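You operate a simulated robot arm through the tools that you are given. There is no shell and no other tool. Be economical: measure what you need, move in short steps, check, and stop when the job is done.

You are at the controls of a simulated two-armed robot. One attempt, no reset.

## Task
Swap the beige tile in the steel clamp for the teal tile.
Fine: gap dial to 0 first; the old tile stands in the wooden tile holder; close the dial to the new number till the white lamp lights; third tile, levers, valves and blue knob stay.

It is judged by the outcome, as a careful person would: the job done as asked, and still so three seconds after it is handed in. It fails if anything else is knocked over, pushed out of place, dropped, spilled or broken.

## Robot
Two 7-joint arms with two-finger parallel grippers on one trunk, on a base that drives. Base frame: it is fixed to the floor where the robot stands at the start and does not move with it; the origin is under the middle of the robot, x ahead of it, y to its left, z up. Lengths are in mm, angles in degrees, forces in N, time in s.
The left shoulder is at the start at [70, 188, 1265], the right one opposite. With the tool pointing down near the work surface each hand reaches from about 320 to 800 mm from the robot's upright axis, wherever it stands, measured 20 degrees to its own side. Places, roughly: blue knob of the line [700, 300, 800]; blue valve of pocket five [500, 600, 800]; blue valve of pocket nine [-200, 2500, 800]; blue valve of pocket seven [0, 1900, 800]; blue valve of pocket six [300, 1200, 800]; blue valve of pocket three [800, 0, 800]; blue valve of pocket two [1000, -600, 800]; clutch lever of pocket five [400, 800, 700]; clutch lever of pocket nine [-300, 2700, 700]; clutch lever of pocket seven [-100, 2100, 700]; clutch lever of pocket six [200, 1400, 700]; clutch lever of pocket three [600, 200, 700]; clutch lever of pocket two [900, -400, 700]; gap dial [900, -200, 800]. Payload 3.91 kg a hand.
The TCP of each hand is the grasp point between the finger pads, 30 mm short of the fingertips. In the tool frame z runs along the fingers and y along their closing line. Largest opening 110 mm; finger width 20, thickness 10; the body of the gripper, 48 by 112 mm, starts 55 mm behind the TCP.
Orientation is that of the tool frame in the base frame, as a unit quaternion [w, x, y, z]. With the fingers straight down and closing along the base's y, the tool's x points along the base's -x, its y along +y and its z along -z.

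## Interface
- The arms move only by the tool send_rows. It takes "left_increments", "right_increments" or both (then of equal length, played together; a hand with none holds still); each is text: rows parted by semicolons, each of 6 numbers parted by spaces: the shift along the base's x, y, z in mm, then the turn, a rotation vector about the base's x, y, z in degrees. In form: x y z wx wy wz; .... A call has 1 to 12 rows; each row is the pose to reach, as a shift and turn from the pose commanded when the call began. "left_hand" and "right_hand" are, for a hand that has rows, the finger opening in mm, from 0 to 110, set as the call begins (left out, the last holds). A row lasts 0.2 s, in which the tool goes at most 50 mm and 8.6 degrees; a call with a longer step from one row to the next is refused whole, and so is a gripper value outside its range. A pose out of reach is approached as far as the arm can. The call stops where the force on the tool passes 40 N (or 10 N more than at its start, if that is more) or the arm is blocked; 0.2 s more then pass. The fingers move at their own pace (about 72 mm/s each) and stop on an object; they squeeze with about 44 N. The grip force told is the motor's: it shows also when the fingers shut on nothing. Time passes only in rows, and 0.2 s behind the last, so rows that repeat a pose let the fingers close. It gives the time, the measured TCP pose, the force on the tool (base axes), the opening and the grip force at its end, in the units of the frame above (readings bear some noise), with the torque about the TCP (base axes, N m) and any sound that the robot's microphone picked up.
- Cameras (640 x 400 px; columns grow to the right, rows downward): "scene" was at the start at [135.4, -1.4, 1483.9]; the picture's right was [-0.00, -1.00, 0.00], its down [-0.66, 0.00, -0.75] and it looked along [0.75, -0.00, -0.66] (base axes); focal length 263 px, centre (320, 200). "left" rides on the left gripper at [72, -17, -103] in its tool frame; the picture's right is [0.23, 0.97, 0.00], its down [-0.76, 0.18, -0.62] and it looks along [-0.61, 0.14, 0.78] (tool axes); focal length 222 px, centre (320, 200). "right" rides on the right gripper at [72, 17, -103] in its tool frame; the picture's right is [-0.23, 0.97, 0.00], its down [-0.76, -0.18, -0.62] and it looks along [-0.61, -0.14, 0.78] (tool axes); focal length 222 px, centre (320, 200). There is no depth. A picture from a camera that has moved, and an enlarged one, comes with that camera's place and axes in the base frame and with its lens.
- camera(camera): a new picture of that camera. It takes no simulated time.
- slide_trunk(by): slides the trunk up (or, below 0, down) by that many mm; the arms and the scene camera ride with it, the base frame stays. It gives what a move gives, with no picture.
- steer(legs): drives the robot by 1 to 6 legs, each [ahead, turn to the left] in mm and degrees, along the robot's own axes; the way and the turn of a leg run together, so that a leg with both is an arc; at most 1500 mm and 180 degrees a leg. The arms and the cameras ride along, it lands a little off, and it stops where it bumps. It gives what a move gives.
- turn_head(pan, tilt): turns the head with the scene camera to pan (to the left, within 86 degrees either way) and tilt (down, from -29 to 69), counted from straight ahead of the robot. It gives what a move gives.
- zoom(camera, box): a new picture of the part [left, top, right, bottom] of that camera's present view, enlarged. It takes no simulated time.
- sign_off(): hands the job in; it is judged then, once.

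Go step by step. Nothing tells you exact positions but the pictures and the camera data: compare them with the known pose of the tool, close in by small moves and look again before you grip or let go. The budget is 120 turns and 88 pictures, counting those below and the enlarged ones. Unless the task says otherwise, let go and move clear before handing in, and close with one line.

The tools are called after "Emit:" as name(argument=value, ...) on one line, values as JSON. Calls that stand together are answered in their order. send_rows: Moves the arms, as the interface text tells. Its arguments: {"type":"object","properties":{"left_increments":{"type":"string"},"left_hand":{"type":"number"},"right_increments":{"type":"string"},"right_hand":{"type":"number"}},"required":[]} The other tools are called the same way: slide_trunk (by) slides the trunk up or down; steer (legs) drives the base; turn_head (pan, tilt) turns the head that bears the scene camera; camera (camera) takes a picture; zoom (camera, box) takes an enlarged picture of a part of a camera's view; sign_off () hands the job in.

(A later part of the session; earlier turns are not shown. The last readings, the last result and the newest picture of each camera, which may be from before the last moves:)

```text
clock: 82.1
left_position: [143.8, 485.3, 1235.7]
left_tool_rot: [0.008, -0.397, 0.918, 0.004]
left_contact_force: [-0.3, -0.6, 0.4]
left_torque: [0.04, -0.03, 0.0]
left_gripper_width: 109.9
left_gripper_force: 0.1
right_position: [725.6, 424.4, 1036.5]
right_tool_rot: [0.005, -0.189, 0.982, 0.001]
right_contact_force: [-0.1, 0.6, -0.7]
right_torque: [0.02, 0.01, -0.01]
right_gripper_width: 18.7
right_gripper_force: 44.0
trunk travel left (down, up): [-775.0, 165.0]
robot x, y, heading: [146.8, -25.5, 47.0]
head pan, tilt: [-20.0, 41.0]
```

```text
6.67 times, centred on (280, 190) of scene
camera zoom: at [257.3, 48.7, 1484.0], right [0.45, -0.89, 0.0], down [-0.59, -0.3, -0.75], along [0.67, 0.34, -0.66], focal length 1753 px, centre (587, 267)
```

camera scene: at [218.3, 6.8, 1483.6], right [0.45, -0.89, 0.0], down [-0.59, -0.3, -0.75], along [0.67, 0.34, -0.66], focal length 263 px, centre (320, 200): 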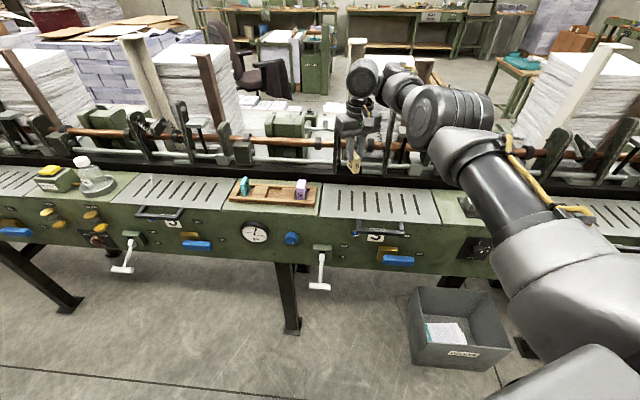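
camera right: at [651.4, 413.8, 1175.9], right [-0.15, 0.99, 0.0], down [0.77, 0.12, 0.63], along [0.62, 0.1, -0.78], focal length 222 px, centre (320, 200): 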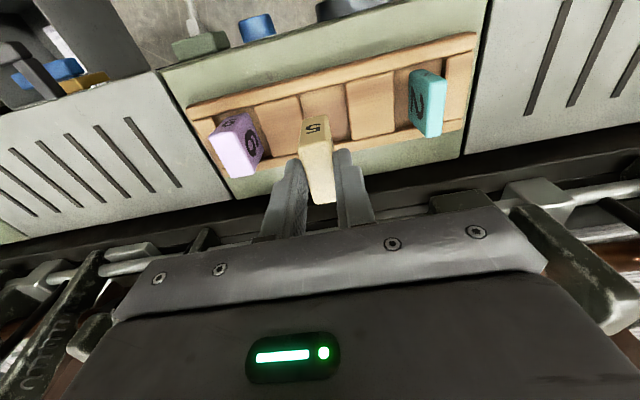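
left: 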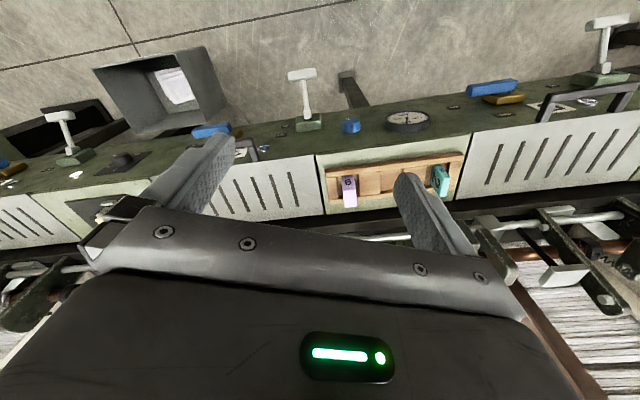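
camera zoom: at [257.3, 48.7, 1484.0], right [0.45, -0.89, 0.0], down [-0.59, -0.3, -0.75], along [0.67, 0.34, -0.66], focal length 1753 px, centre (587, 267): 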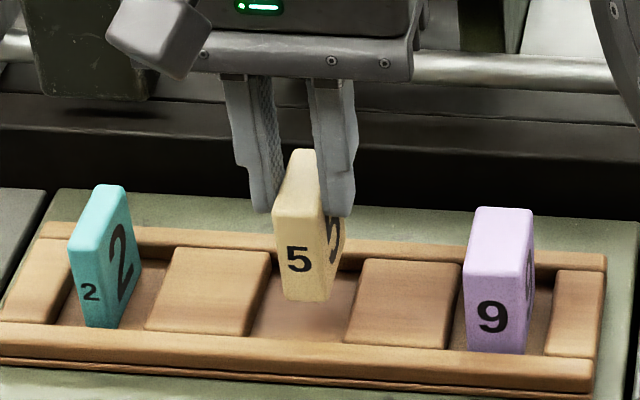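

It lines up with the slot, about 4 mm toward the lilac side. I'll trim that and lower gently until it stands.

Emit:
send_rows(right_increments="-1.5 4 0 0 0 0; -1.5 4 -6 0 0 0; -1.5 4 -12 0 0 0; -1.5 4 -16 0 0 0; -1.5 4 -19 0 0 0")

Emit:
zoom(camera="scene", box=[240, 160, 320, 220])

```text
clock: 83.3
left_position: [143.9, 486.8, 1234.1]
left_tool_rot: [0.008, -0.396, 0.918, 0.004]
left_contact_force: [1.0, 0.6, 0.3]
left_torque: [0.02, -0.02, 0.02]
left_gripper_width: 110.0
left_gripper_force: 0.1
right_position: [725.0, 427.8, 1015.6]
right_tool_rot: [0.004, -0.19, 0.982, 0.0]
right_contact_force: [0.3, 0.1, -0.8]
right_torque: [-0.02, -0.02, 0.0]
right_gripper_width: 19.1
right_gripper_force: 44.0
trunk travel left (down, up): [-775.0, 165.0]
robot x, y, heading: [148.4, -25.0, 46.9]
head pan, tilt: [-20.0, 41.0]
```

```text
6.67 times, centred on (280, 190) of scene
camera zoom: at [257.5, 48.8, 1484.0], right [0.45, -0.89, 0.0], down [-0.59, -0.3, -0.75], along [0.67, 0.34, -0.66], focal length 1753 px, centre (587, 267)
```

zoom: 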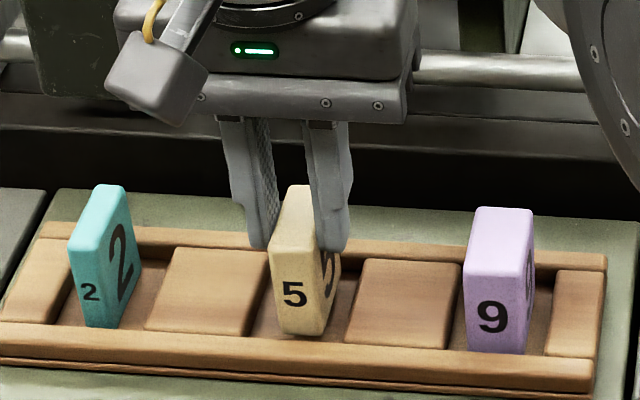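

It is inside the slot, a couple of mm from the floor. Down until contact shows.

Emit:
send_rows(right_increments="0 0 -1 0 0 0; 0 0 -2 0 0 0; 0 0 -3 0 0 0")

```text
clock: 84.1
left_position: [143.8, 487.6, 1234.5]
left_tool_rot: [0.008, -0.396, 0.918, 0.003]
left_contact_force: [0.0, 0.1, 0.0]
left_torque: [-0.02, 0.01, 0.04]
left_gripper_width: 109.7
left_gripper_force: 0.1
right_position: [725.5, 428.4, 1011.6]
right_tool_rot: [0.003, -0.189, 0.982, 0.0]
right_contact_force: [1.1, -0.4, -0.7]
right_torque: [0.01, 0.0, 0.03]
right_gripper_width: 18.4
right_gripper_force: 43.7
trunk travel left (down, up): [-775.0, 165.0]
robot x, y, heading: [145.3, -27.9, 46.9]
head pan, tilt: [-20.0, 41.0]
```

Emit:
send_rows(right_increments="0 0 -1 0 0 0; 0 0 -2 0 0 0; 0 0 -3 0 0 0; 0 0 -3 0 0 0")

```text
clock: 85.1
left_position: [144.6, 487.1, 1234.8]
left_tool_rot: [0.009, -0.397, 0.918, 0.004]
left_contact_force: [-0.5, 0.4, -0.4]
left_torque: [0.0, 0.0, 0.0]
left_gripper_width: 110.1
left_gripper_force: 0.0
right_position: [724.1, 428.9, 1011.1]
right_tool_rot: [0.003, -0.188, 0.982, 0.0]
right_contact_force: [0.0, 0.7, -1.3]
right_torque: [0.01, -0.02, -0.02]
right_gripper_width: 18.6
right_gripper_force: 44.4
trunk travel left (down, up): [-775.0, 165.0]
robot x, y, heading: [150.5, -23.1, 46.7]
head pan, tilt: [-20.0, 41.0]
```

Emit:
zoom(camera="scene", box=[255, 170, 311, 212])

```text
9.52 times, centred on (283, 191) of scene
camera zoom: at [257.3, 48.8, 1484.0], right [0.45, -0.89, 0.0], down [-0.59, -0.3, -0.75], along [0.67, 0.34, -0.66], focal length 2505 px, centre (672, 286)
```

zoom: 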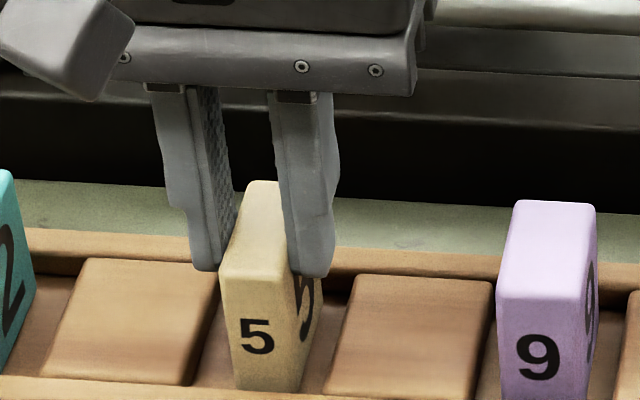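

The top is within about 1 mm of the standing height of its neighbours. Two more mm, then release.

Emit:
send_rows(right_increments="0 0 -1 0 0 0; 0 0 -2.5 0 0 0; 0 0 -2.5 0 0 0")

```text
clock: 85.9
left_position: [142.8, 486.0, 1233.9]
left_tool_rot: [0.008, -0.396, 0.918, 0.003]
left_contact_force: [-0.2, 0.1, -0.2]
left_torque: [-0.03, -0.01, -0.02]
left_gripper_width: 110.1
left_gripper_force: 0.1
right_position: [724.2, 428.2, 1008.5]
right_tool_rot: [0.004, -0.189, 0.982, 0.001]
right_contact_force: [0.4, -0.1, 2.5]
right_torque: [-0.03, -0.01, 0.01]
right_gripper_width: 18.7
right_gripper_force: 43.8
trunk travel left (down, up): [-775.0, 165.0]
robot x, y, heading: [150.2, -25.4, 46.9]
head pan, tilt: [-20.0, 41.0]
```

Light contact (2.5 N). Releasing and lifting clear.

Emit:
send_rows(right_increments="0 0 0 0 0 0; 0 0 0 0 0 0; 0 0 0 0 0 0; 0 0 30 0 0 0; 0 0 70 0 0 0; 0 0 85 0 0 0", right_hand=46)

Emit:
zoom(camera="scene", box=[230, 150, 330, 225])

Emit:
zoom(camera="right", box=[200, 20, 480, 200])

```text
clock: 87.3
left_position: [143.7, 488.0, 1234.7]
left_tool_rot: [0.008, -0.396, 0.918, 0.003]
left_contact_force: [-0.6, -0.3, -0.3]
left_torque: [0.02, 0.01, -0.01]
left_gripper_width: 109.8
left_gripper_force: 0.0
right_position: [724.1, 427.0, 1092.6]
right_tool_rot: [0.004, -0.191, 0.982, 0.001]
right_contact_force: [0.6, 0.0, 0.2]
right_torque: [-0.01, -0.02, 0.0]
right_gripper_width: 46.1
right_gripper_force: 0.0
trunk travel left (down, up): [-775.0, 165.0]
robot x, y, heading: [146.8, -22.9, 46.8]
head pan, tilt: [-20.0, 41.0]
```

```text
5.33 times, centred on (280, 188) of scene
camera zoom: at [257.3, 48.9, 1483.9], right [0.45, -0.89, 0.0], down [-0.59, -0.3, -0.75], along [0.67, 0.34, -0.66], focal length 1403 px, centre (533, 267)
```

zoom: 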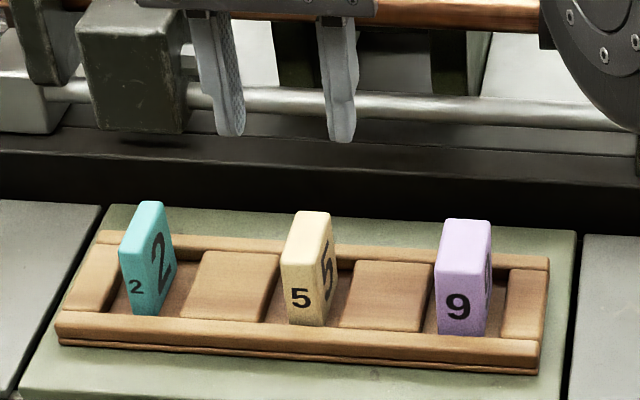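

```text
2.22 times, centred on (340, 110) of right
camera zoom: at [649.2, 416.3, 1195.3], right [-0.15, 0.99, 0.0], down [0.77, 0.12, 0.63], along [0.62, 0.1, -0.78], focal length 494 px, centre (276, 400)
```

zoom: 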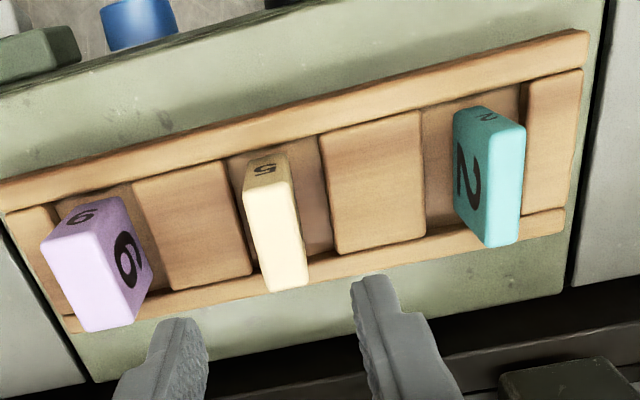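

Beige stands properly in the middle slot. Next the teal tile: I place its top centre at about [692, 514.5]. I'll move above it.

Emit:
send_rows(right_increments="-11 29 0 0 0 0; -22 58 0 0 0 0; -32.4 87.4 0 -0.4 0 0; -32.4 87.4 -25 -0.4 0 0; -32.4 87.4 -48 -0.4 0 0; -32.4 87.4 -48 -0.4 0 0")

Emit:
zoom(camera="right", box=[200, 40, 440, 220])

```text
clock: 88.7
left_position: [146.2, 486.6, 1235.6]
left_tool_rot: [0.008, -0.396, 0.918, 0.004]
left_contact_force: [-0.3, -0.3, 0.2]
left_torque: [0.01, 0.02, 0.01]
left_gripper_width: 110.1
left_gripper_force: 0.0
right_position: [683.9, 468.4, 1059.9]
right_tool_rot: [0.003, -0.189, 0.982, -0.003]
right_contact_force: [0.5, 0.5, 0.5]
right_torque: [0.0, 0.04, 0.02]
right_gripper_width: 46.1
right_gripper_force: 0.1
right hand out of reach, approached as far as the arm can: row 1, 2, 3, 4, 5, 6
trunk travel left (down, up): [-775.0, 165.0]
robot x, y, heading: [146.3, -22.5, 46.8]
head pan, tilt: [-20.0, 41.0]
```

```text
2.22 times, centred on (320, 130) of right
camera zoom: at [609.6, 457.5, 1162.4], right [-0.15, 0.99, 0.0], down [0.77, 0.12, 0.63], along [0.62, 0.09, -0.78], focal length 494 px, centre (320, 356)
```

zoom: 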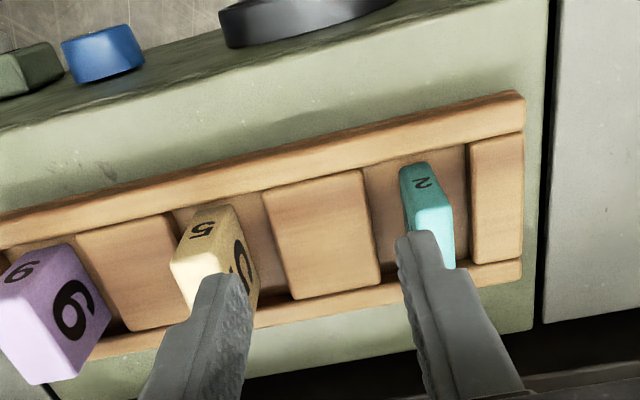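

Short of reach to the left; the hand is still above everything. I'll raise it and turn the base 10° left.

Emit:
send_rows(right_increments="0 -5 20 0 0 0; 0 -10 45 0 0 0")

Emit:
steer(legs=[[0, 10]])

Emit:
send_rows(right_increments="0 0 0 0 0 -5; 0 0 0 0 0 -10; 0 0 0 0 0 -10; 0 0 0 0 0 -10")

```text
clock: 89.3
left_position: [143.8, 485.8, 1235.7]
left_tool_rot: [0.009, -0.397, 0.918, 0.004]
left_contact_force: [0.3, -0.4, 0.0]
left_torque: [0.01, -0.02, 0.02]
left_gripper_width: 110.2
left_gripper_force: 0.0
right_position: [681.3, 460.0, 1106.1]
right_tool_rot: [0.003, -0.19, 0.982, -0.002]
right_contact_force: [0.2, 0.6, -0.2]
right_torque: [0.04, 0.01, 0.01]
right_gripper_width: 45.9
right_gripper_force: 0.0
trunk travel left (down, up): [-775.0, 165.0]
robot x, y, heading: [147.3, -26.4, 47.0]
head pan, tilt: [-20.0, 41.0]
```

```text
clock: 90.3
left_position: [54.3, 478.3, 1235.9]
left_tool_rot: [0.007, -0.476, 0.879, 0.004]
left_contact_force: [0.2, 0.3, 0.1]
left_torque: [-0.03, -0.01, 0.02]
left_gripper_width: 109.8
left_gripper_force: 0.1
right_position: [588.0, 546.7, 1104.8]
right_tool_rot: [0.003, -0.276, 0.961, -0.002]
right_contact_force: [-0.5, 0.0, 0.3]
right_torque: [-0.01, 0.0, -0.03]
right_gripper_width: 46.0
right_gripper_force: 0.0
trunk travel left (down, up): [-775.0, 165.0]
robot x, y, heading: [146.4, -23.8, 57.0]
head pan, tilt: [-20.0, 41.0]
```

```text
clock: 91.3
left_position: [55.6, 477.0, 1235.0]
left_tool_rot: [0.008, -0.475, 0.88, 0.005]
left_contact_force: [0.6, -0.1, -0.9]
left_torque: [0.01, 0.01, 0.01]
left_gripper_width: 110.0
left_gripper_force: 0.0
right_position: [588.5, 546.1, 1105.1]
right_tool_rot: [0.003, -0.19, 0.982, -0.003]
right_contact_force: [-0.2, -0.3, -0.4]
right_torque: [0.0, 0.04, -0.01]
right_gripper_width: 45.9
right_gripper_force: 0.0
trunk travel left (down, up): [-775.0, 165.0]
robot x, y, heading: [147.9, -24.4, 57.2]
head pan, tilt: [-20.0, 41.0]
```

Yaw is square again. Now across to above the teal tile.

Emit:
send_rows(right_increments="35 -11 0 0 0 0; 70 -21 0 0 0 0; 103.5 -31.6 0 0 0 0; 103.5 -31.6 -25 0 0 0; 103.5 -31.6 -50 0 0 0; 103.5 -31.6 -60 0 0 0; 103.5 -31.6 -60 0 0 0")

Emit:
zoom(camera="right", box=[200, 40, 440, 220])

```text
clock: 93.0
left_position: [54.1, 478.8, 1236.5]
left_tool_rot: [0.007, -0.475, 0.88, 0.005]
left_contact_force: [-0.5, 0.4, -0.3]
left_torque: [0.02, -0.01, 0.0]
left_gripper_width: 110.1
left_gripper_force: 0.2
right_position: [690.0, 515.1, 1043.0]
right_tool_rot: [0.004, -0.191, 0.982, -0.004]
right_contact_force: [0.3, 0.1, 0.1]
right_torque: [-0.01, 0.02, 0.01]
right_gripper_width: 45.9
right_gripper_force: 0.0
trunk travel left (down, up): [-775.0, 165.0]
robot x, y, heading: [146.7, -23.8, 57.2]
head pan, tilt: [-20.0, 41.0]
```

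```text
2.22 times, centred on (320, 130) of right
camera zoom: at [616.3, 503.7, 1146.2], right [-0.15, 0.99, -0.01], down [0.77, 0.12, 0.63], along [0.62, 0.09, -0.78], focal length 494 px, centre (320, 356)
```

zoom: 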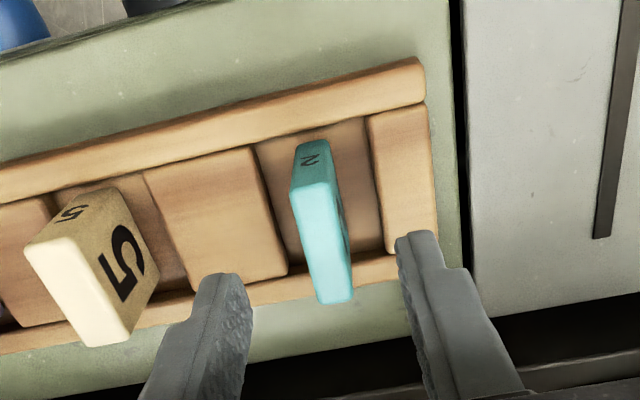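

Aligned within about 1 mm. Down to grip height and close.

Emit:
send_rows(right_increments="0 0 -15 0 0 0; 0 0 -28 0 0 0; 0 0 -35 0 0 0; 0 0 -35 0 0 0")

Emit:
send_rows(right_increments="0 0 0 0 0 0; 0 0 0 0 0 0; 0 0 0 0 0 0; 0 0 0 0 0 0", right_hand=2)

Emit:
zoom(camera="scene", box=[270, 150, 390, 230])

```text
clock: 94.0
left_position: [55.4, 477.7, 1235.1]
left_tool_rot: [0.008, -0.476, 0.879, 0.005]
left_contact_force: [0.3, -0.1, 0.6]
left_torque: [-0.04, -0.01, 0.0]
left_gripper_width: 110.3
left_gripper_force: 0.0
right_position: [691.0, 515.5, 1007.2]
right_tool_rot: [0.003, -0.191, 0.982, -0.003]
right_contact_force: [-0.1, 0.1, -0.2]
right_torque: [0.0, -0.04, 0.02]
right_gripper_width: 46.3
right_gripper_force: 0.0
trunk travel left (down, up): [-775.0, 165.0]
robot x, y, heading: [148.4, -22.5, 57.1]
head pan, tilt: [-20.0, 41.0]
```

```text
clock: 95.0
left_position: [54.9, 479.0, 1235.5]
left_tool_rot: [0.008, -0.475, 0.88, 0.004]
left_contact_force: [0.0, -0.6, -0.6]
left_torque: [0.0, 0.01, 0.01]
left_gripper_width: 110.1
left_gripper_force: 0.1
right_position: [691.4, 515.2, 1009.6]
right_tool_rot: [0.003, -0.19, 0.982, -0.003]
right_contact_force: [0.2, 0.0, 0.5]
right_torque: [-0.02, -0.01, -0.01]
right_gripper_width: 12.8
right_gripper_force: 43.7
trunk travel left (down, up): [-775.0, 165.0]
robot x, y, heading: [149.8, -23.0, 56.9]
head pan, tilt: [-20.0, 41.0]
```

```text
5.00 times, centred on (330, 190) of scene
camera zoom: at [242.6, 66.8, 1484.0], right [0.6, -0.8, 0.0], down [-0.52, -0.39, -0.75], along [0.6, 0.45, -0.66], focal length 1315 px, centre (270, 250)
```

zoom: 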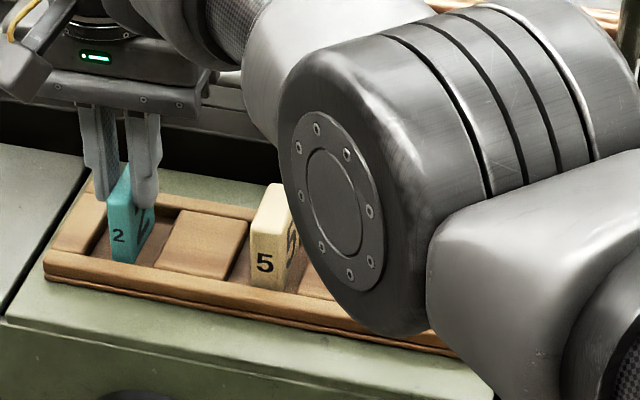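

Teal is held (12.8 mm thick). I'll lift it, back away, turn to face the line and bring it to the clamp.

Emit:
send_rows(right_increments="0 0 10 0 0 0; 0 0 30 0 0 0; 0 0 65 0 0 0; 0 0 100 0 0 0; 0 0 110 0 0 0")

Emit:
steer(legs=[[-200, 0], [0, -35.5]])

Emit:
send_rows(right_increments="0 0 0 0 0 7; 0 0 0 0 0 14; 0 0 0 0 0 21; 0 0 0 0 0 28; 0 0 0 0 0 35.5; 0 0 0 0 0 35.5; 0 0 0 0 0 35.5")

```text
clock: 96.2
left_position: [54.5, 478.5, 1234.3]
left_tool_rot: [0.008, -0.475, 0.88, 0.004]
left_contact_force: [-0.4, 0.2, -0.7]
left_torque: [-0.03, 0.02, 0.01]
left_gripper_width: 109.9
left_gripper_force: 0.0
right_position: [691.8, 516.3, 1120.6]
right_tool_rot: [0.003, -0.191, 0.982, -0.003]
right_contact_force: [0.4, 0.4, -0.2]
right_torque: [0.02, 0.0, -0.03]
right_gripper_width: 12.9
right_gripper_force: 43.9
trunk travel left (down, up): [-775.0, 165.0]
robot x, y, heading: [146.1, -24.4, 56.9]
head pan, tilt: [-20.0, 41.0]
```

```text
clock: 99.5
left_position: [253.0, 269.8, 1233.5]
left_tool_rot: [0.008, -0.185, 0.983, 0.002]
left_contact_force: [0.3, 0.6, 0.6]
left_torque: [-0.03, -0.03, 0.02]
left_gripper_width: 110.0
left_gripper_force: 0.0
right_position: [795.1, -68.2, 1120.4]
right_tool_rot: [0.002, 0.118, 0.993, -0.003]
right_contact_force: [0.8, 0.8, 0.3]
right_torque: [0.02, 0.0, 0.03]
right_gripper_width: 12.6
right_gripper_force: 44.0
trunk travel left (down, up): [-775.0, 165.0]
robot x, y, heading: [41.3, -195.7, 21.4]
head pan, tilt: [-20.0, 41.0]
```

```text
clock: 101.0
left_position: [254.2, 270.2, 1234.9]
left_tool_rot: [0.008, -0.185, 0.983, 0.001]
left_contact_force: [0.1, 0.0, 0.3]
left_torque: [-0.03, 0.02, 0.02]
left_gripper_width: 109.9
left_gripper_force: 0.0
right_position: [795.2, -70.2, 1120.3]
right_tool_rot: [0.003, -0.192, 0.981, -0.003]
right_contact_force: [-0.4, 0.4, -1.0]
right_torque: [0.01, -0.01, 0.0]
right_gripper_width: 12.7
right_gripper_force: 44.2
trunk travel left (down, up): [-775.0, 165.0]
robot x, y, heading: [40.0, -194.2, 21.5]
head pan, tilt: [-20.0, 41.0]
```

Emit:
send_rows(right_increments="3 -46 0 0 0 0; 7 -93 0 0 0 0; 10 -139 0 0 0 0; 10 -139 0 0 0 0")

Emit:
steer(legs=[[155, 0]])

Emit:
send_rows(right_increments="0 0 0 0 0 0; 0 0 0 0 0 0; 0 0 0 0 0 0; 0 0 0 0 0 0; 0 0 0 0 0 0")

Emit:
camera(camera="right")

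```text
clock: 101.4
left_position: [256.0, 267.1, 1236.0]
left_tool_rot: [0.009, -0.184, 0.983, 0.004]
left_contact_force: [-0.2, -0.9, 0.3]
left_torque: [0.01, 0.0, 0.01]
left_gripper_width: 110.0
left_gripper_force: 0.1
right_position: [801.2, -100.3, 1117.0]
right_tool_rot: [0.012, -0.184, 0.983, 0.005]
right_contact_force: [-4.6, 21.5, -8.2]
right_torque: [-2.5, -1.25, -1.93]
right_gripper_width: 12.8
right_gripper_force: 44.0
trunk travel left (down, up): [-775.0, 165.0]
robot x, y, heading: [37.1, -197.4, 21.5]
head pan, tilt: [-20.0, 41.0]
stopped in row 1 (right hand): the force on the tool passed its limit at 158 N (the readings are from after the stop); the commanded pose is now the measured one
```

```text
clock: 103.0
left_position: [401.5, 327.2, 1233.3]
left_tool_rot: [0.008, -0.186, 0.982, 0.001]
left_contact_force: [-0.3, 0.5, 0.8]
left_torque: [0.0, 0.05, 0.01]
left_gripper_width: 110.0
left_gripper_force: 0.0
right_position: [946.0, -39.5, 1117.3]
right_tool_rot: [0.011, -0.182, 0.983, 0.003]
right_contact_force: [-1.0, 7.5, -7.2]
right_torque: [-0.78, -0.66, -0.66]
right_gripper_width: 12.8
right_gripper_force: 43.9
trunk travel left (down, up): [-775.0, 165.0]
robot x, y, heading: [182.2, -136.9, 21.2]
head pan, tilt: [-20.0, 41.0]
stopped in leg 1: the force on the tool passed its limit at 40 N (the readings are from after the stop); the commanded pose is now the measured one
```

```text
clock: 104.2
left_position: [398.6, 327.9, 1235.5]
left_tool_rot: [0.008, -0.185, 0.983, 0.002]
left_contact_force: [-0.1, 0.2, 0.9]
left_torque: [-0.02, -0.03, -0.03]
left_gripper_width: 109.7
left_gripper_force: 0.1
right_position: [945.6, -39.2, 1118.4]
right_tool_rot: [0.012, -0.184, 0.983, 0.004]
right_contact_force: [-2.8, 12.7, -12.3]
right_torque: [-1.32, -1.31, -1.14]
right_gripper_width: 12.9
right_gripper_force: 43.7
trunk travel left (down, up): [-775.0, 165.0]
robot x, y, heading: [182.7, -137.7, 21.8]
head pan, tilt: [-20.0, 41.0]
```

```text
23 pictures are left
camera right: at [869.1, -51.7, 1219.2], right [-0.14, 0.99, 0.01], down [0.76, 0.1, 0.64], along [0.63, 0.1, -0.77], focal length 222 px, centre (320, 200)
```

right: 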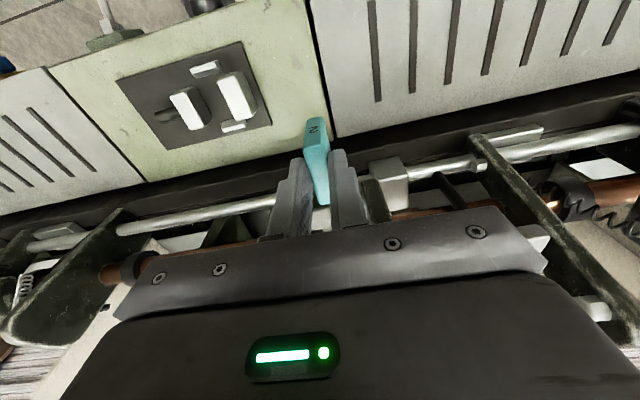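

The hand met its own arm again (the force travelled with the drive); the teal tile is still held and nothing of the line is near. Let me see the arm posture.

Emit:
camera(camera="scene")

```text
22 pictures are left
camera scene: at [314.7, -117.2, 1483.9], right [0.03, -1.0, 0.0], down [-0.66, -0.02, -0.75], along [0.75, 0.02, -0.66], focal length 263 px, centre (320, 200)
```

scene: 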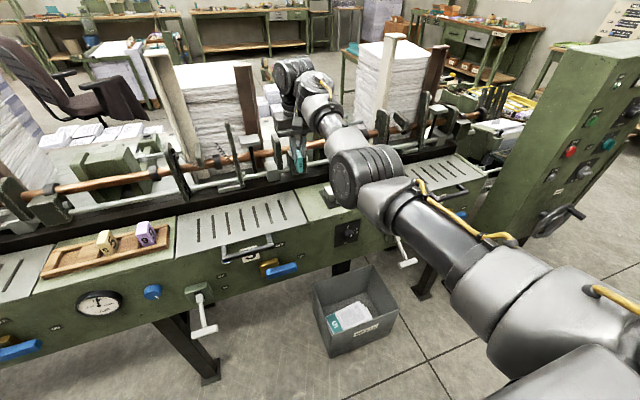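

The elbow sits low beside the hand, so moving the hand rightward pressed them together. I'll undo that bit, keep the arm fixed relative to the robot, and instead relocate the base about 130 mm to the right.

Emit:
send_rows(right_increments="-4 15 2 0 0 0; -8 32 3 -0.7 1.26 0.5; -8 36 3 -0.7 1.26 0.5")

Emit:
steer(legs=[[-250, 0], [0, -35], [235, 0], [0, 35]])

Emit:
send_rows(right_increments="0 0 0 0 0 0; 0 0 0 0 0 0; 0 0 0 0 0 0; 0 0 0 0 0 0; 0 0 0 0 0 0")

```text
clock: 105.0
left_position: [399.3, 326.5, 1236.0]
left_tool_rot: [0.008, -0.185, 0.983, 0.001]
left_contact_force: [0.2, 0.3, 0.1]
left_torque: [-0.02, 0.02, 0.02]
left_gripper_width: 109.9
left_gripper_force: 0.1
right_position: [937.5, -3.8, 1121.9]
right_tool_rot: [0.002, -0.188, 0.982, 0.0]
right_contact_force: [0.1, 0.0, 0.2]
right_torque: [0.03, 0.01, 0.03]
right_gripper_width: 12.6
right_gripper_force: 44.0
trunk travel left (down, up): [-775.0, 165.0]
robot x, y, heading: [178.1, -140.4, 21.3]
head pan, tilt: [-20.0, 41.0]
```

```text
clock: 111.5
left_position: [399.0, 173.1, 1236.3]
left_tool_rot: [0.009, -0.175, 0.984, 0.003]
left_contact_force: [0.3, 0.2, 0.0]
left_torque: [0.03, -0.01, 0.0]
left_gripper_width: 109.9
left_gripper_force: 0.1
right_position: [932.1, -167.2, 1122.1]
right_tool_rot: [0.001, -0.18, 0.984, -0.002]
right_contact_force: [-0.4, 0.2, -0.2]
right_torque: [0.0, 0.0, -0.01]
right_gripper_width: 12.9
right_gripper_force: 44.1
trunk travel left (down, up): [-775.0, 165.0]
robot x, y, heading: [176.3, -286.2, 20.5]
head pan, tilt: [-20.0, 41.0]
```

```text
clock: 112.7
left_position: [400.6, 173.8, 1235.1]
left_tool_rot: [0.009, -0.176, 0.984, 0.001]
left_contact_force: [-0.4, 0.0, 1.1]
left_torque: [-0.01, -0.02, -0.03]
left_gripper_width: 110.1
left_gripper_force: 0.1
right_position: [932.0, -167.6, 1121.6]
right_tool_rot: [0.001, -0.18, 0.984, 0.0]
right_contact_force: [0.0, 0.2, -0.8]
right_torque: [-0.01, 0.04, -0.02]
right_gripper_width: 12.8
right_gripper_force: 44.1
trunk travel left (down, up): [-775.0, 165.0]
robot x, y, heading: [178.0, -289.6, 20.5]
head pan, tilt: [-20.0, 41.0]
```

The hand is now right in front of the clamp with no load. I'll centre over the gap, close to the fixed left jaw, and come down to z 1068.

Emit:
send_rows(right_increments="8 7 0 0 0 0.5; 16 14 0 0 0 1.1; 24.2 21 -10 0 0 1.1; 24.2 21 -30 0 0 1.1; 24.2 21 -53 0 0 1.1; 24.2 21 -53 0 0 1.1")

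Emit:
zoom(camera="right", box=[200, 40, 440, 220])

Emit:
turn_head(pan=0, tilt=45)

Emit:
camera(camera="scene")

```text
clock: 114.1
left_position: [400.6, 173.4, 1234.9]
left_tool_rot: [0.009, -0.176, 0.984, 0.003]
left_contact_force: [0.0, 0.0, -0.1]
left_torque: [0.03, 0.01, -0.01]
left_gripper_width: 110.2
left_gripper_force: 0.0
right_position: [925.6, -154.4, 1068.9]
right_tool_rot: [0.001, -0.189, 0.982, -0.002]
right_contact_force: [-0.5, 0.2, -0.5]
right_torque: [0.02, 0.01, 0.0]
right_gripper_width: 12.9
right_gripper_force: 44.2
right hand out of reach, approached as far as the arm can: row 1, 2, 3, 4, 5, 6
trunk travel left (down, up): [-775.0, 165.0]
robot x, y, heading: [174.1, -285.1, 20.5]
head pan, tilt: [-20.0, 41.0]
```

```text
2.22 times, centred on (320, 130) of right
camera zoom: at [851.2, -166.3, 1171.1], right [-0.15, 0.99, 0.0], down [0.77, 0.12, 0.62], along [0.62, 0.09, -0.78], focal length 494 px, centre (320, 356)
```

zoom: 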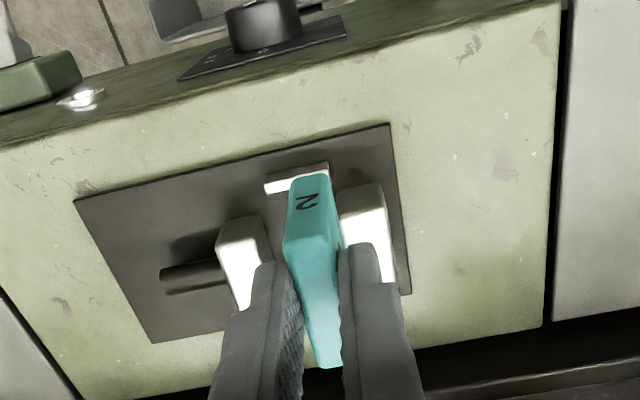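

```text
clock: 114.9
left_position: [400.1, 173.0, 1235.1]
left_tool_rot: [0.009, -0.176, 0.984, 0.001]
left_contact_force: [0.2, -0.1, 0.0]
left_torque: [0.03, -0.05, 0.02]
left_gripper_width: 110.1
left_gripper_force: 0.0
right_position: [925.7, -154.3, 1068.2]
right_tool_rot: [0.001, -0.189, 0.982, -0.001]
right_contact_force: [0.0, -0.1, -0.7]
right_torque: [-0.04, 0.0, 0.03]
right_gripper_width: 12.9
right_gripper_force: 44.2
trunk travel left (down, up): [-775.0, 165.0]
robot x, y, heading: [173.6, -288.2, 20.6]
head pan, tilt: [0.0, 45.0]
```

```text
20 pictures are left
camera scene: at [298.8, -241.6, 1478.2], right [0.35, -0.94, 0.0], down [-0.66, -0.25, -0.71], along [0.66, 0.25, -0.71], focal length 263 px, centre (320, 200)
```

scene: 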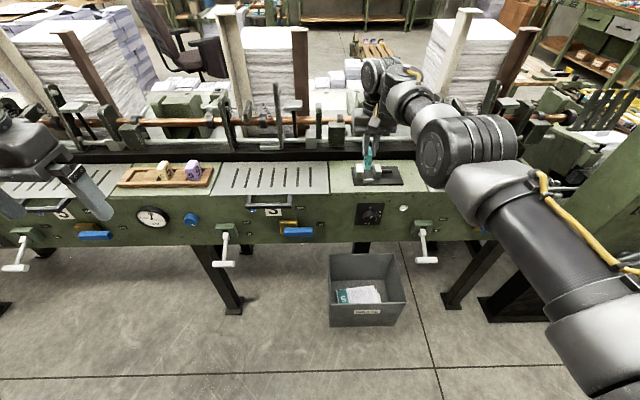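

The hand stopped 31 mm short of the clamp's depth, still above the jaws. I'll lift a little and drive forward by that amount.

Emit:
send_rows(right_increments="0 0 15 0 0 0; 0 0 25 0 0 0")

Emit:
steer(legs=[[45, 0]])

Emit:
send_rows(right_increments="0 0 0 0 0 0; 0 0 0 0 0 0; 0 0 0 0 0 0; 0 0 0 0 0 0; 0 0 0 0 0 0; 0 0 0 0 0 0")

```text
clock: 115.5
left_position: [399.2, 173.4, 1235.6]
left_tool_rot: [0.008, -0.175, 0.984, 0.001]
left_contact_force: [0.2, 0.5, 0.2]
left_torque: [-0.01, 0.02, 0.02]
left_gripper_width: 109.8
left_gripper_force: 0.0
right_position: [925.5, -154.9, 1093.4]
right_tool_rot: [0.001, -0.189, 0.982, -0.001]
right_contact_force: [-0.1, 0.0, -0.5]
right_torque: [-0.01, -0.01, 0.02]
right_gripper_width: 12.8
right_gripper_force: 44.4
trunk travel left (down, up): [-775.0, 165.0]
robot x, y, heading: [177.0, -286.1, 20.7]
head pan, tilt: [0.0, 45.0]
```

```text
clock: 116.4
left_position: [430.0, 184.5, 1239.3]
left_tool_rot: [0.015, -0.177, 0.984, 0.002]
left_contact_force: [0.5, 0.5, 0.1]
left_torque: [0.03, -0.04, -0.02]
left_gripper_width: 109.9
left_gripper_force: 0.1
right_position: [959.8, -140.5, 1101.5]
right_tool_rot: [0.007, -0.189, 0.982, 0.0]
right_contact_force: [-0.8, -0.9, 1.6]
right_torque: [0.06, -0.08, -0.04]
right_gripper_width: 12.7
right_gripper_force: 44.0
trunk travel left (down, up): [-775.0, 165.0]
robot x, y, heading: [215.7, -267.9, 20.3]
head pan, tilt: [0.0, 45.0]
```

```text
clock: 117.8
left_position: [437.3, 189.1, 1236.1]
left_tool_rot: [0.011, -0.177, 0.984, 0.002]
left_contact_force: [-0.1, 0.1, 0.2]
left_torque: [0.02, 0.03, -0.02]
left_gripper_width: 110.1
left_gripper_force: 0.1
right_position: [967.9, -138.3, 1097.1]
right_tool_rot: [0.003, -0.189, 0.982, 0.0]
right_contact_force: [0.0, 0.2, -0.5]
right_torque: [0.02, 0.02, 0.01]
right_gripper_width: 13.0
right_gripper_force: 43.6
trunk travel left (down, up): [-775.0, 165.0]
robot x, y, heading: [218.1, -268.9, 20.6]
head pan, tilt: [0.0, 45.0]
```

Emit:
send_rows(right_increments="-6 -4 0 0 0 0; -11.7 -8.3 0 0 0 0; -11.7 -8.3 -15 0 0 0; -11.7 -8.3 -29 0 0 0; -11.7 -8.3 -29 0 0 0")

```text
clock: 119.0
left_position: [438.0, 188.8, 1236.2]
left_tool_rot: [0.011, -0.178, 0.984, 0.002]
left_contact_force: [0.0, -0.2, -0.7]
left_torque: [0.0, 0.0, -0.01]
left_gripper_width: 109.9
left_gripper_force: 0.1
right_position: [954.2, -147.9, 1067.5]
right_tool_rot: [0.003, -0.189, 0.982, -0.001]
right_contact_force: [-0.3, -0.5, -0.5]
right_torque: [0.0, 0.01, 0.01]
right_gripper_width: 12.5
right_gripper_force: 44.0
trunk travel left (down, up): [-775.0, 165.0]
robot x, y, heading: [219.8, -270.3, 20.7]
head pan, tilt: [0.0, 45.0]
```

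Reached. Checking alignment over the gap from both cameras.

Emit:
zoom(camera="right", box=[220, 60, 400, 200])

Emit:
camera(camera="scene")

```text
2.86 times, centred on (310, 130) of right
camera zoom: at [881.1, -158.7, 1169.8], right [-0.15, 0.99, 0.0], down [0.77, 0.12, 0.63], along [0.62, 0.09, -0.78], focal length 635 px, centre (349, 400)
```

zoom: 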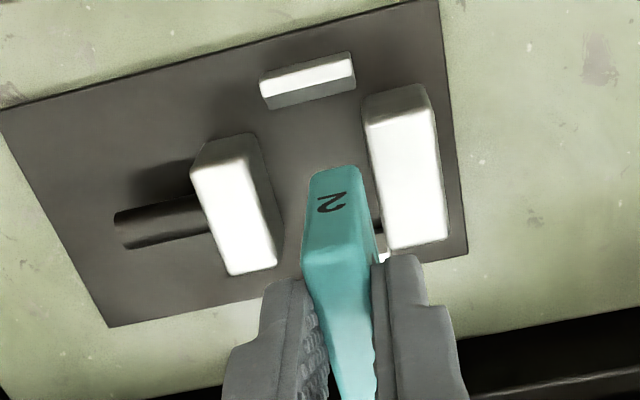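

```text
18 pictures are left
camera scene: at [340.9, -225.7, 1478.2], right [0.35, -0.94, 0.0], down [-0.66, -0.25, -0.71], along [0.66, 0.25, -0.71], focal length 263 px, centre (320, 200)
```

scene: 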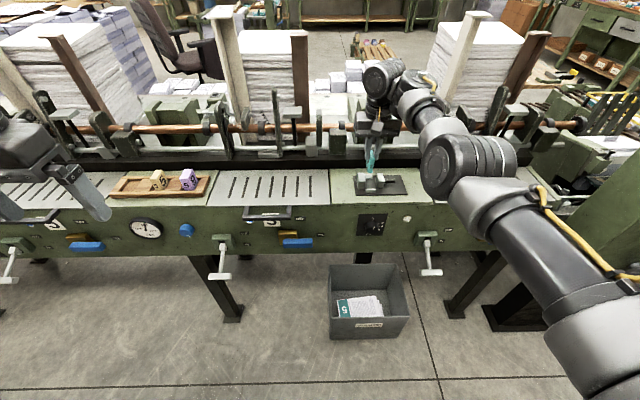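

Gap measured: fixed jaw face at u≈-482, movable at ≈-519; the teal tile is centred near u -491 and lined up with the lips. Lowering it between the jaws.

Emit:
send_rows(right_increments="0 0 -12 0 0 0; 0 0 -24 0 0 0; 0 0 -36 0 0 0; 0 0 -46 0 0 0; 0 0 -54 0 0 0; 0 0 -54 0 0 0")

Emit:
zoom(camera="scene", box=[345, 145, 415, 200])

```text
clock: 120.4
left_position: [437.6, 187.8, 1236.6]
left_tool_rot: [0.011, -0.177, 0.984, 0.002]
left_contact_force: [-0.2, -0.2, -0.4]
left_torque: [-0.01, 0.01, 0.03]
left_gripper_width: 110.2
left_gripper_force: 0.0
right_position: [956.1, -146.1, 1013.3]
right_tool_rot: [0.003, -0.19, 0.982, 0.0]
right_contact_force: [-1.6, -1.0, 2.9]
right_torque: [-0.03, 0.09, -0.01]
right_gripper_width: 12.7
right_gripper_force: 44.5
trunk travel left (down, up): [-775.0, 165.0]
robot x, y, heading: [217.7, -270.1, 20.6]
head pan, tilt: [0.0, 45.0]
```

```text
7.27 times, centred on (380, 172) of scene
camera zoom: at [340.0, -225.8, 1478.3], right [0.35, -0.94, 0.0], down [-0.66, -0.25, -0.71], along [0.66, 0.25, -0.71], focal length 1913 px, centre (-116, 400)
```

zoom: 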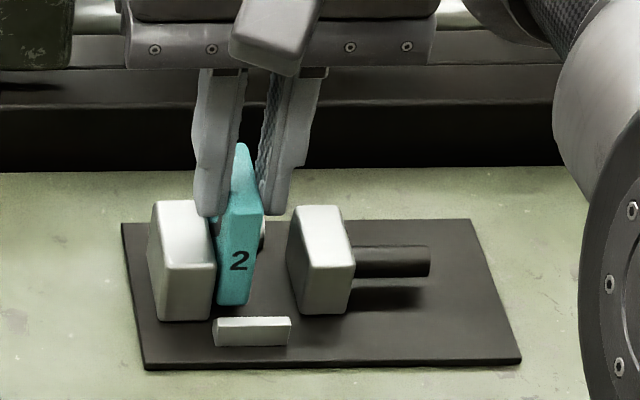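

Nearly seated (about 6 mm left), slight contact. Lowering in 1 mm steps, watching the force.

Emit:
send_rows(right_increments="0 0 -1 0 0 0; 0 0 -2 0 0 0; 0 0 -3 0 0 0")

Emit:
zoom(camera="right", box=[240, 60, 400, 180])

```text
clock: 121.2
left_position: [436.1, 188.3, 1235.9]
left_tool_rot: [0.011, -0.176, 0.984, 0.002]
left_contact_force: [-1.2, 0.3, -0.5]
left_torque: [-0.03, 0.01, 0.02]
left_gripper_width: 110.1
left_gripper_force: 0.1
right_position: [954.8, -147.7, 1011.1]
right_tool_rot: [0.003, -0.19, 0.982, 0.0]
right_contact_force: [-3.1, -1.8, 0.5]
right_torque: [-0.09, 0.23, 0.01]
right_gripper_width: 12.9
right_gripper_force: 43.9
trunk travel left (down, up): [-775.0, 165.0]
robot x, y, heading: [214.3, -271.4, 20.5]
head pan, tilt: [0.0, 45.0]
```

```text
3.33 times, centred on (320, 120) of right
camera zoom: at [881.1, -158.4, 1113.6], right [-0.15, 0.99, 0.0], down [0.77, 0.12, 0.63], along [0.62, 0.09, -0.78], focal length 740 px, centre (320, 467)
```

zoom: 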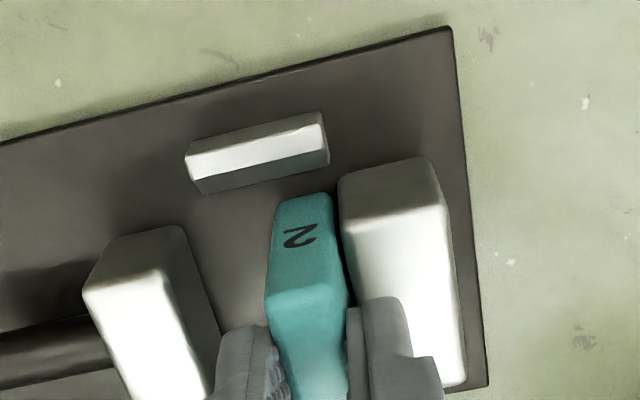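

The back lip is pushing the tile forward slightly, and I see 2–3 mm free at the front lip. I'll shift 2 mm toward the front and go on down.

Emit:
send_rows(right_increments="-1 -0.4 1 0 0 0; -1.9 -0.7 1 0 0 0; -1.9 -0.7 -1 0 0 0; -1.9 -0.7 -2 0 0 0")

```text
clock: 122.2
left_position: [438.2, 189.2, 1235.7]
left_tool_rot: [0.011, -0.177, 0.984, 0.001]
left_contact_force: [0.8, -0.6, -1.7]
left_torque: [0.02, 0.0, -0.02]
left_gripper_width: 109.8
left_gripper_force: 0.0
right_position: [953.9, -146.6, 1008.7]
right_tool_rot: [0.003, -0.189, 0.982, 0.0]
right_contact_force: [-0.4, -0.2, -0.4]
right_torque: [0.03, -0.01, 0.03]
right_gripper_width: 12.6
right_gripper_force: 43.6
trunk travel left (down, up): [-775.0, 165.0]
robot x, y, heading: [222.1, -269.3, 20.4]
head pan, tilt: [0.0, 45.0]
```

Force is gone; it slides free. Down to the floor in small steps.

Emit:
send_rows(right_increments="0 0 -1 0 0 0; 0 0 -2 0 0 0; 0 0 -2 0 0 0")

Emit:
zoom(camera="scene", box=[345, 145, 415, 200])

```text
clock: 123.0
left_position: [437.2, 187.8, 1235.7]
left_tool_rot: [0.011, -0.175, 0.984, 0.002]
left_contact_force: [-0.3, -0.3, 0.1]
left_torque: [0.0, 0.01, 0.02]
left_gripper_width: 109.8
left_gripper_force: 0.2
right_position: [953.1, -146.3, 1007.6]
right_tool_rot: [0.004, -0.189, 0.982, 0.0]
right_contact_force: [0.9, -0.1, 3.6]
right_torque: [0.01, -0.13, -0.02]
right_gripper_width: 12.6
right_gripper_force: 44.0
trunk travel left (down, up): [-775.0, 165.0]
robot x, y, heading: [216.5, -270.1, 20.4]
head pan, tilt: [0.0, 45.0]
```

```text
7.27 times, centred on (380, 172) of scene
camera zoom: at [340.6, -225.8, 1478.3], right [0.35, -0.94, 0.0], down [-0.66, -0.25, -0.71], along [0.66, 0.25, -0.71], focal length 1913 px, centre (-116, 400)
```

zoom: 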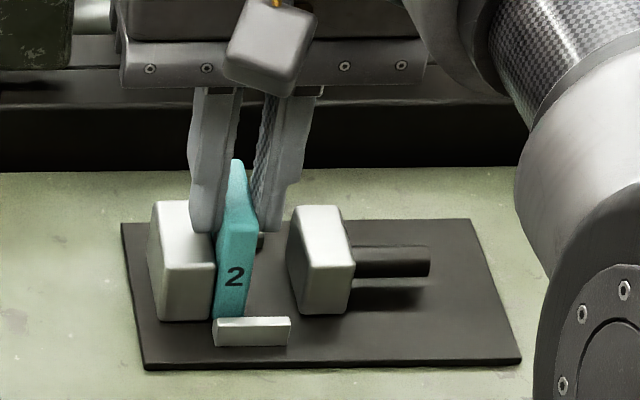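

The tile's foot is level with the jaw feet, behind the lip, with a light floor contact at the same TCP height as beige had. Releasing and rising.

Emit:
send_rows(right_increments="0 0 0 0 0 0; 0 0 0 0 0 0; 0 0 0 0 0 0; 0 0 25 0 0 0; 0 0 60 0 0 0; 0 0 100 0 0 0", right_hand=40)

Emit:
zoom(camera="scene", box=[345, 145, 415, 200])

```text
clock: 124.4
left_position: [437.7, 189.0, 1236.6]
left_tool_rot: [0.011, -0.177, 0.984, 0.002]
left_contact_force: [-0.2, 0.3, -0.8]
left_torque: [0.03, -0.03, 0.0]
left_gripper_width: 110.0
left_gripper_force: 0.0
right_position: [951.4, -148.7, 1106.8]
right_tool_rot: [0.003, -0.189, 0.982, 0.0]
right_contact_force: [1.0, -0.3, 0.2]
right_torque: [0.01, -0.02, -0.01]
right_gripper_width: 39.8
right_gripper_force: 0.1
trunk travel left (down, up): [-775.0, 165.0]
robot x, y, heading: [215.2, -270.9, 20.8]
head pan, tilt: [0.0, 45.0]
```

```text
7.27 times, centred on (380, 172) of scene
camera zoom: at [340.1, -225.4, 1478.2], right [0.35, -0.94, 0.0], down [-0.66, -0.25, -0.71], along [0.66, 0.25, -0.71], focal length 1913 px, centre (-116, 400)
```

zoom: 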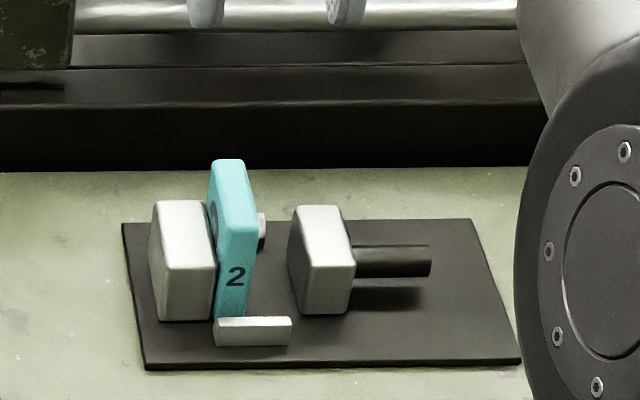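

The teal tile stands well in the clamp. Now the dial: I'll back away, lower the trunk, and pitch the hand level again in free space, as worked before.

Emit:
steer(legs=[[-100, 0], [0, -8.7], [-216, 0]])

Emit:
slide_trunk(by=-200)

```text
clock: 127.5
left_position: [203.9, 70.2, 1236.2]
left_tool_rot: [0.01, -0.099, 0.995, 0.002]
left_contact_force: [-0.5, 0.5, -0.6]
left_torque: [0.01, 0.02, -0.01]
left_gripper_width: 110.0
left_gripper_force: 0.0
right_position: [659.3, -344.3, 1104.3]
right_tool_rot: [0.002, -0.111, 0.994, -0.001]
right_contact_force: [0.8, -0.9, -0.1]
right_torque: [0.05, 0.02, 0.01]
right_gripper_width: 40.2
right_gripper_force: 0.1
trunk travel left (down, up): [-775.0, 165.0]
robot x, y, heading: [-84.3, -351.0, 11.4]
head pan, tilt: [0.0, 45.0]
```

```text
clock: 129.7
left_position: [201.7, 70.5, 1036.9]
left_tool_rot: [0.011, -0.099, 0.995, 0.002]
left_contact_force: [-0.1, -0.6, 0.5]
left_torque: [0.0, 0.01, -0.04]
left_gripper_width: 110.1
left_gripper_force: 0.1
right_position: [658.9, -343.5, 906.4]
right_tool_rot: [0.002, -0.112, 0.994, -0.001]
right_contact_force: [0.6, -0.3, -0.7]
right_torque: [-0.02, -0.01, 0.05]
right_gripper_width: 40.1
right_gripper_force: 0.1
trunk travel left (down, up): [-575.0, 365.0]
robot x, y, heading: [-83.0, -350.6, 11.4]
head pan, tilt: [0.0, 45.0]
```

Emit:
send_rows(right_increments="17 4 1 1.7 -7.3 0; 33 8 3 3.3 -14.6 0; 49 11 7 5 -22 0; 63 14 13 6.7 -29.3 0; 77 18 19 8.3 -36.6 0; 90 20 28 10 -43.9 0; 100 23 37 11.7 -51.2 0; 110 25 47 13.3 -58.5 0; 117 27 58 15 -65.9 0; 123 28 70 16.7 -73.2 0; 126 29 82 18.3 -80.5 0; 127 29 94 20 -87.8 0", right_hand=80)

```text
clock: 132.2
left_position: [203.1, 70.7, 1036.3]
left_tool_rot: [0.011, -0.1, 0.995, 0.001]
left_contact_force: [-1.0, 0.5, 1.0]
left_torque: [0.0, -0.01, -0.01]
left_gripper_width: 110.1
left_gripper_force: 0.1
right_position: [786.2, -314.1, 1000.4]
right_tool_rot: [0.706, -0.078, 0.699, 0.078]
right_contact_force: [-0.6, -0.3, 0.6]
right_torque: [0.02, 0.0, -0.03]
right_gripper_width: 80.1
right_gripper_force: 0.1
trunk travel left (down, up): [-575.0, 365.0]
robot x, y, heading: [-85.9, -350.4, 11.4]
head pan, tilt: [0.0, 45.0]
```

The hand is level with no trouble. Now down to dial height and square to the face, then drive 112 mm forward.

Emit:
send_rows(right_increments="-17 10 -27 0 0.1 1.5; -35 20 -55 0 0.2 3; -52 30 -82 0 0.3 4.5; -70 41 -110 -0.1 0.4 6; -87 51 -137 -0.1 0.5 7.5; -104 61 -164 -0.1 0.6 9; -104 61 -164 -0.1 0.6 9")

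```text
clock: 133.8
left_position: [203.8, 69.6, 1036.6]
left_tool_rot: [0.011, -0.1, 0.995, 0.002]
left_contact_force: [-0.3, -0.6, 0.4]
left_torque: [0.0, 0.01, 0.02]
left_gripper_width: 110.1
left_gripper_force: 0.0
right_position: [684.4, -253.0, 836.5]
right_tool_rot: [0.693, -0.133, 0.696, 0.134]
right_contact_force: [0.0, 0.5, 0.0]
right_torque: [0.03, -0.02, -0.03]
right_gripper_width: 80.2
right_gripper_force: 0.1
trunk travel left (down, up): [-575.0, 365.0]
robot x, y, heading: [-88.9, -347.0, 11.5]
head pan, tilt: [0.0, 45.0]
```

Emit:
send_rows(right_increments="0 0 0 -7 -2.8 0; 0 0 0 -14 -5.6 0; 0 0 0 -21 -8.3 0; 0 0 0 -28 -11.1 0; 0 0 0 -35 -13.9 0; 0 0 0 -42 -16.7 0; 0 0 0 -49 -19.4 0; 0 0 0 -55.7 -22.2 0; 0 0 0 -55.7 -22.2 0")

Emit:
steer(legs=[[112, 0]])

Emit:
send_rows(right_increments="0 0 0 0 0 0; 0 0 0 0 0 0; 0 0 0 0 0 0; 0 0 0 0 0 0; 0 0 0 0 0 0; 0 0 0 0 0 0")

Emit:
camera(camera="right")

```text
clock: 135.8
left_position: [203.4, 70.2, 1036.3]
left_tool_rot: [0.012, -0.099, 0.995, 0.002]
left_contact_force: [0.4, -0.5, 0.6]
left_torque: [-0.04, -0.01, -0.02]
left_gripper_width: 109.9
left_gripper_force: 0.1
right_position: [681.7, -254.2, 834.7]
right_tool_rot: [0.666, -0.463, 0.537, -0.232]
right_contact_force: [0.3, 0.5, -0.9]
right_torque: [0.0, 0.03, 0.0]
right_gripper_width: 80.1
right_gripper_force: 0.0
trunk travel left (down, up): [-575.0, 365.0]
robot x, y, heading: [-88.5, -345.3, 11.4]
head pan, tilt: [0.0, 45.0]
```

```text
clock: 137.1
left_position: [315.0, 91.7, 1036.3]
left_tool_rot: [0.01, -0.098, 0.995, 0.002]
left_contact_force: [0.1, -0.3, -0.4]
left_torque: [-0.01, 0.06, -0.01]
left_gripper_width: 110.2
left_gripper_force: 0.1
right_position: [794.2, -231.6, 835.1]
right_tool_rot: [0.667, -0.461, 0.537, -0.232]
right_contact_force: [0.3, -0.7, -0.8]
right_torque: [-0.01, 0.02, 0.0]
right_gripper_width: 80.2
right_gripper_force: 0.1
trunk travel left (down, up): [-575.0, 365.0]
robot x, y, heading: [25.3, -329.1, 11.3]
head pan, tilt: [0.0, 45.0]
```

```text
clock: 138.5
left_position: [314.8, 91.8, 1035.5]
left_tool_rot: [0.011, -0.098, 0.995, 0.002]
left_contact_force: [0.4, 0.1, 0.0]
left_torque: [0.01, -0.01, 0.0]
left_gripper_width: 110.0
left_gripper_force: 0.0
right_position: [793.4, -231.7, 836.1]
right_tool_rot: [0.667, -0.462, 0.537, -0.232]
right_contact_force: [-0.1, -0.7, -0.7]
right_torque: [0.01, 0.0, 0.03]
right_gripper_width: 80.0
right_gripper_force: 0.1
trunk travel left (down, up): [-575.0, 365.0]
robot x, y, heading: [24.1, -328.9, 11.5]
head pan, tilt: [0.0, 45.0]
```

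```text
13 pictures are left
camera right: at [716.6, -320.1, 784.9], right [-0.25, 0.64, -0.73], down [-0.79, 0.3, 0.54], along [0.56, 0.71, 0.42], focal length 222 px, centre (320, 200)
```

right: 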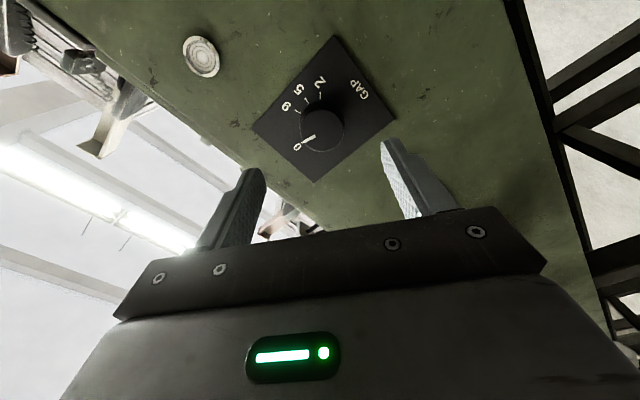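

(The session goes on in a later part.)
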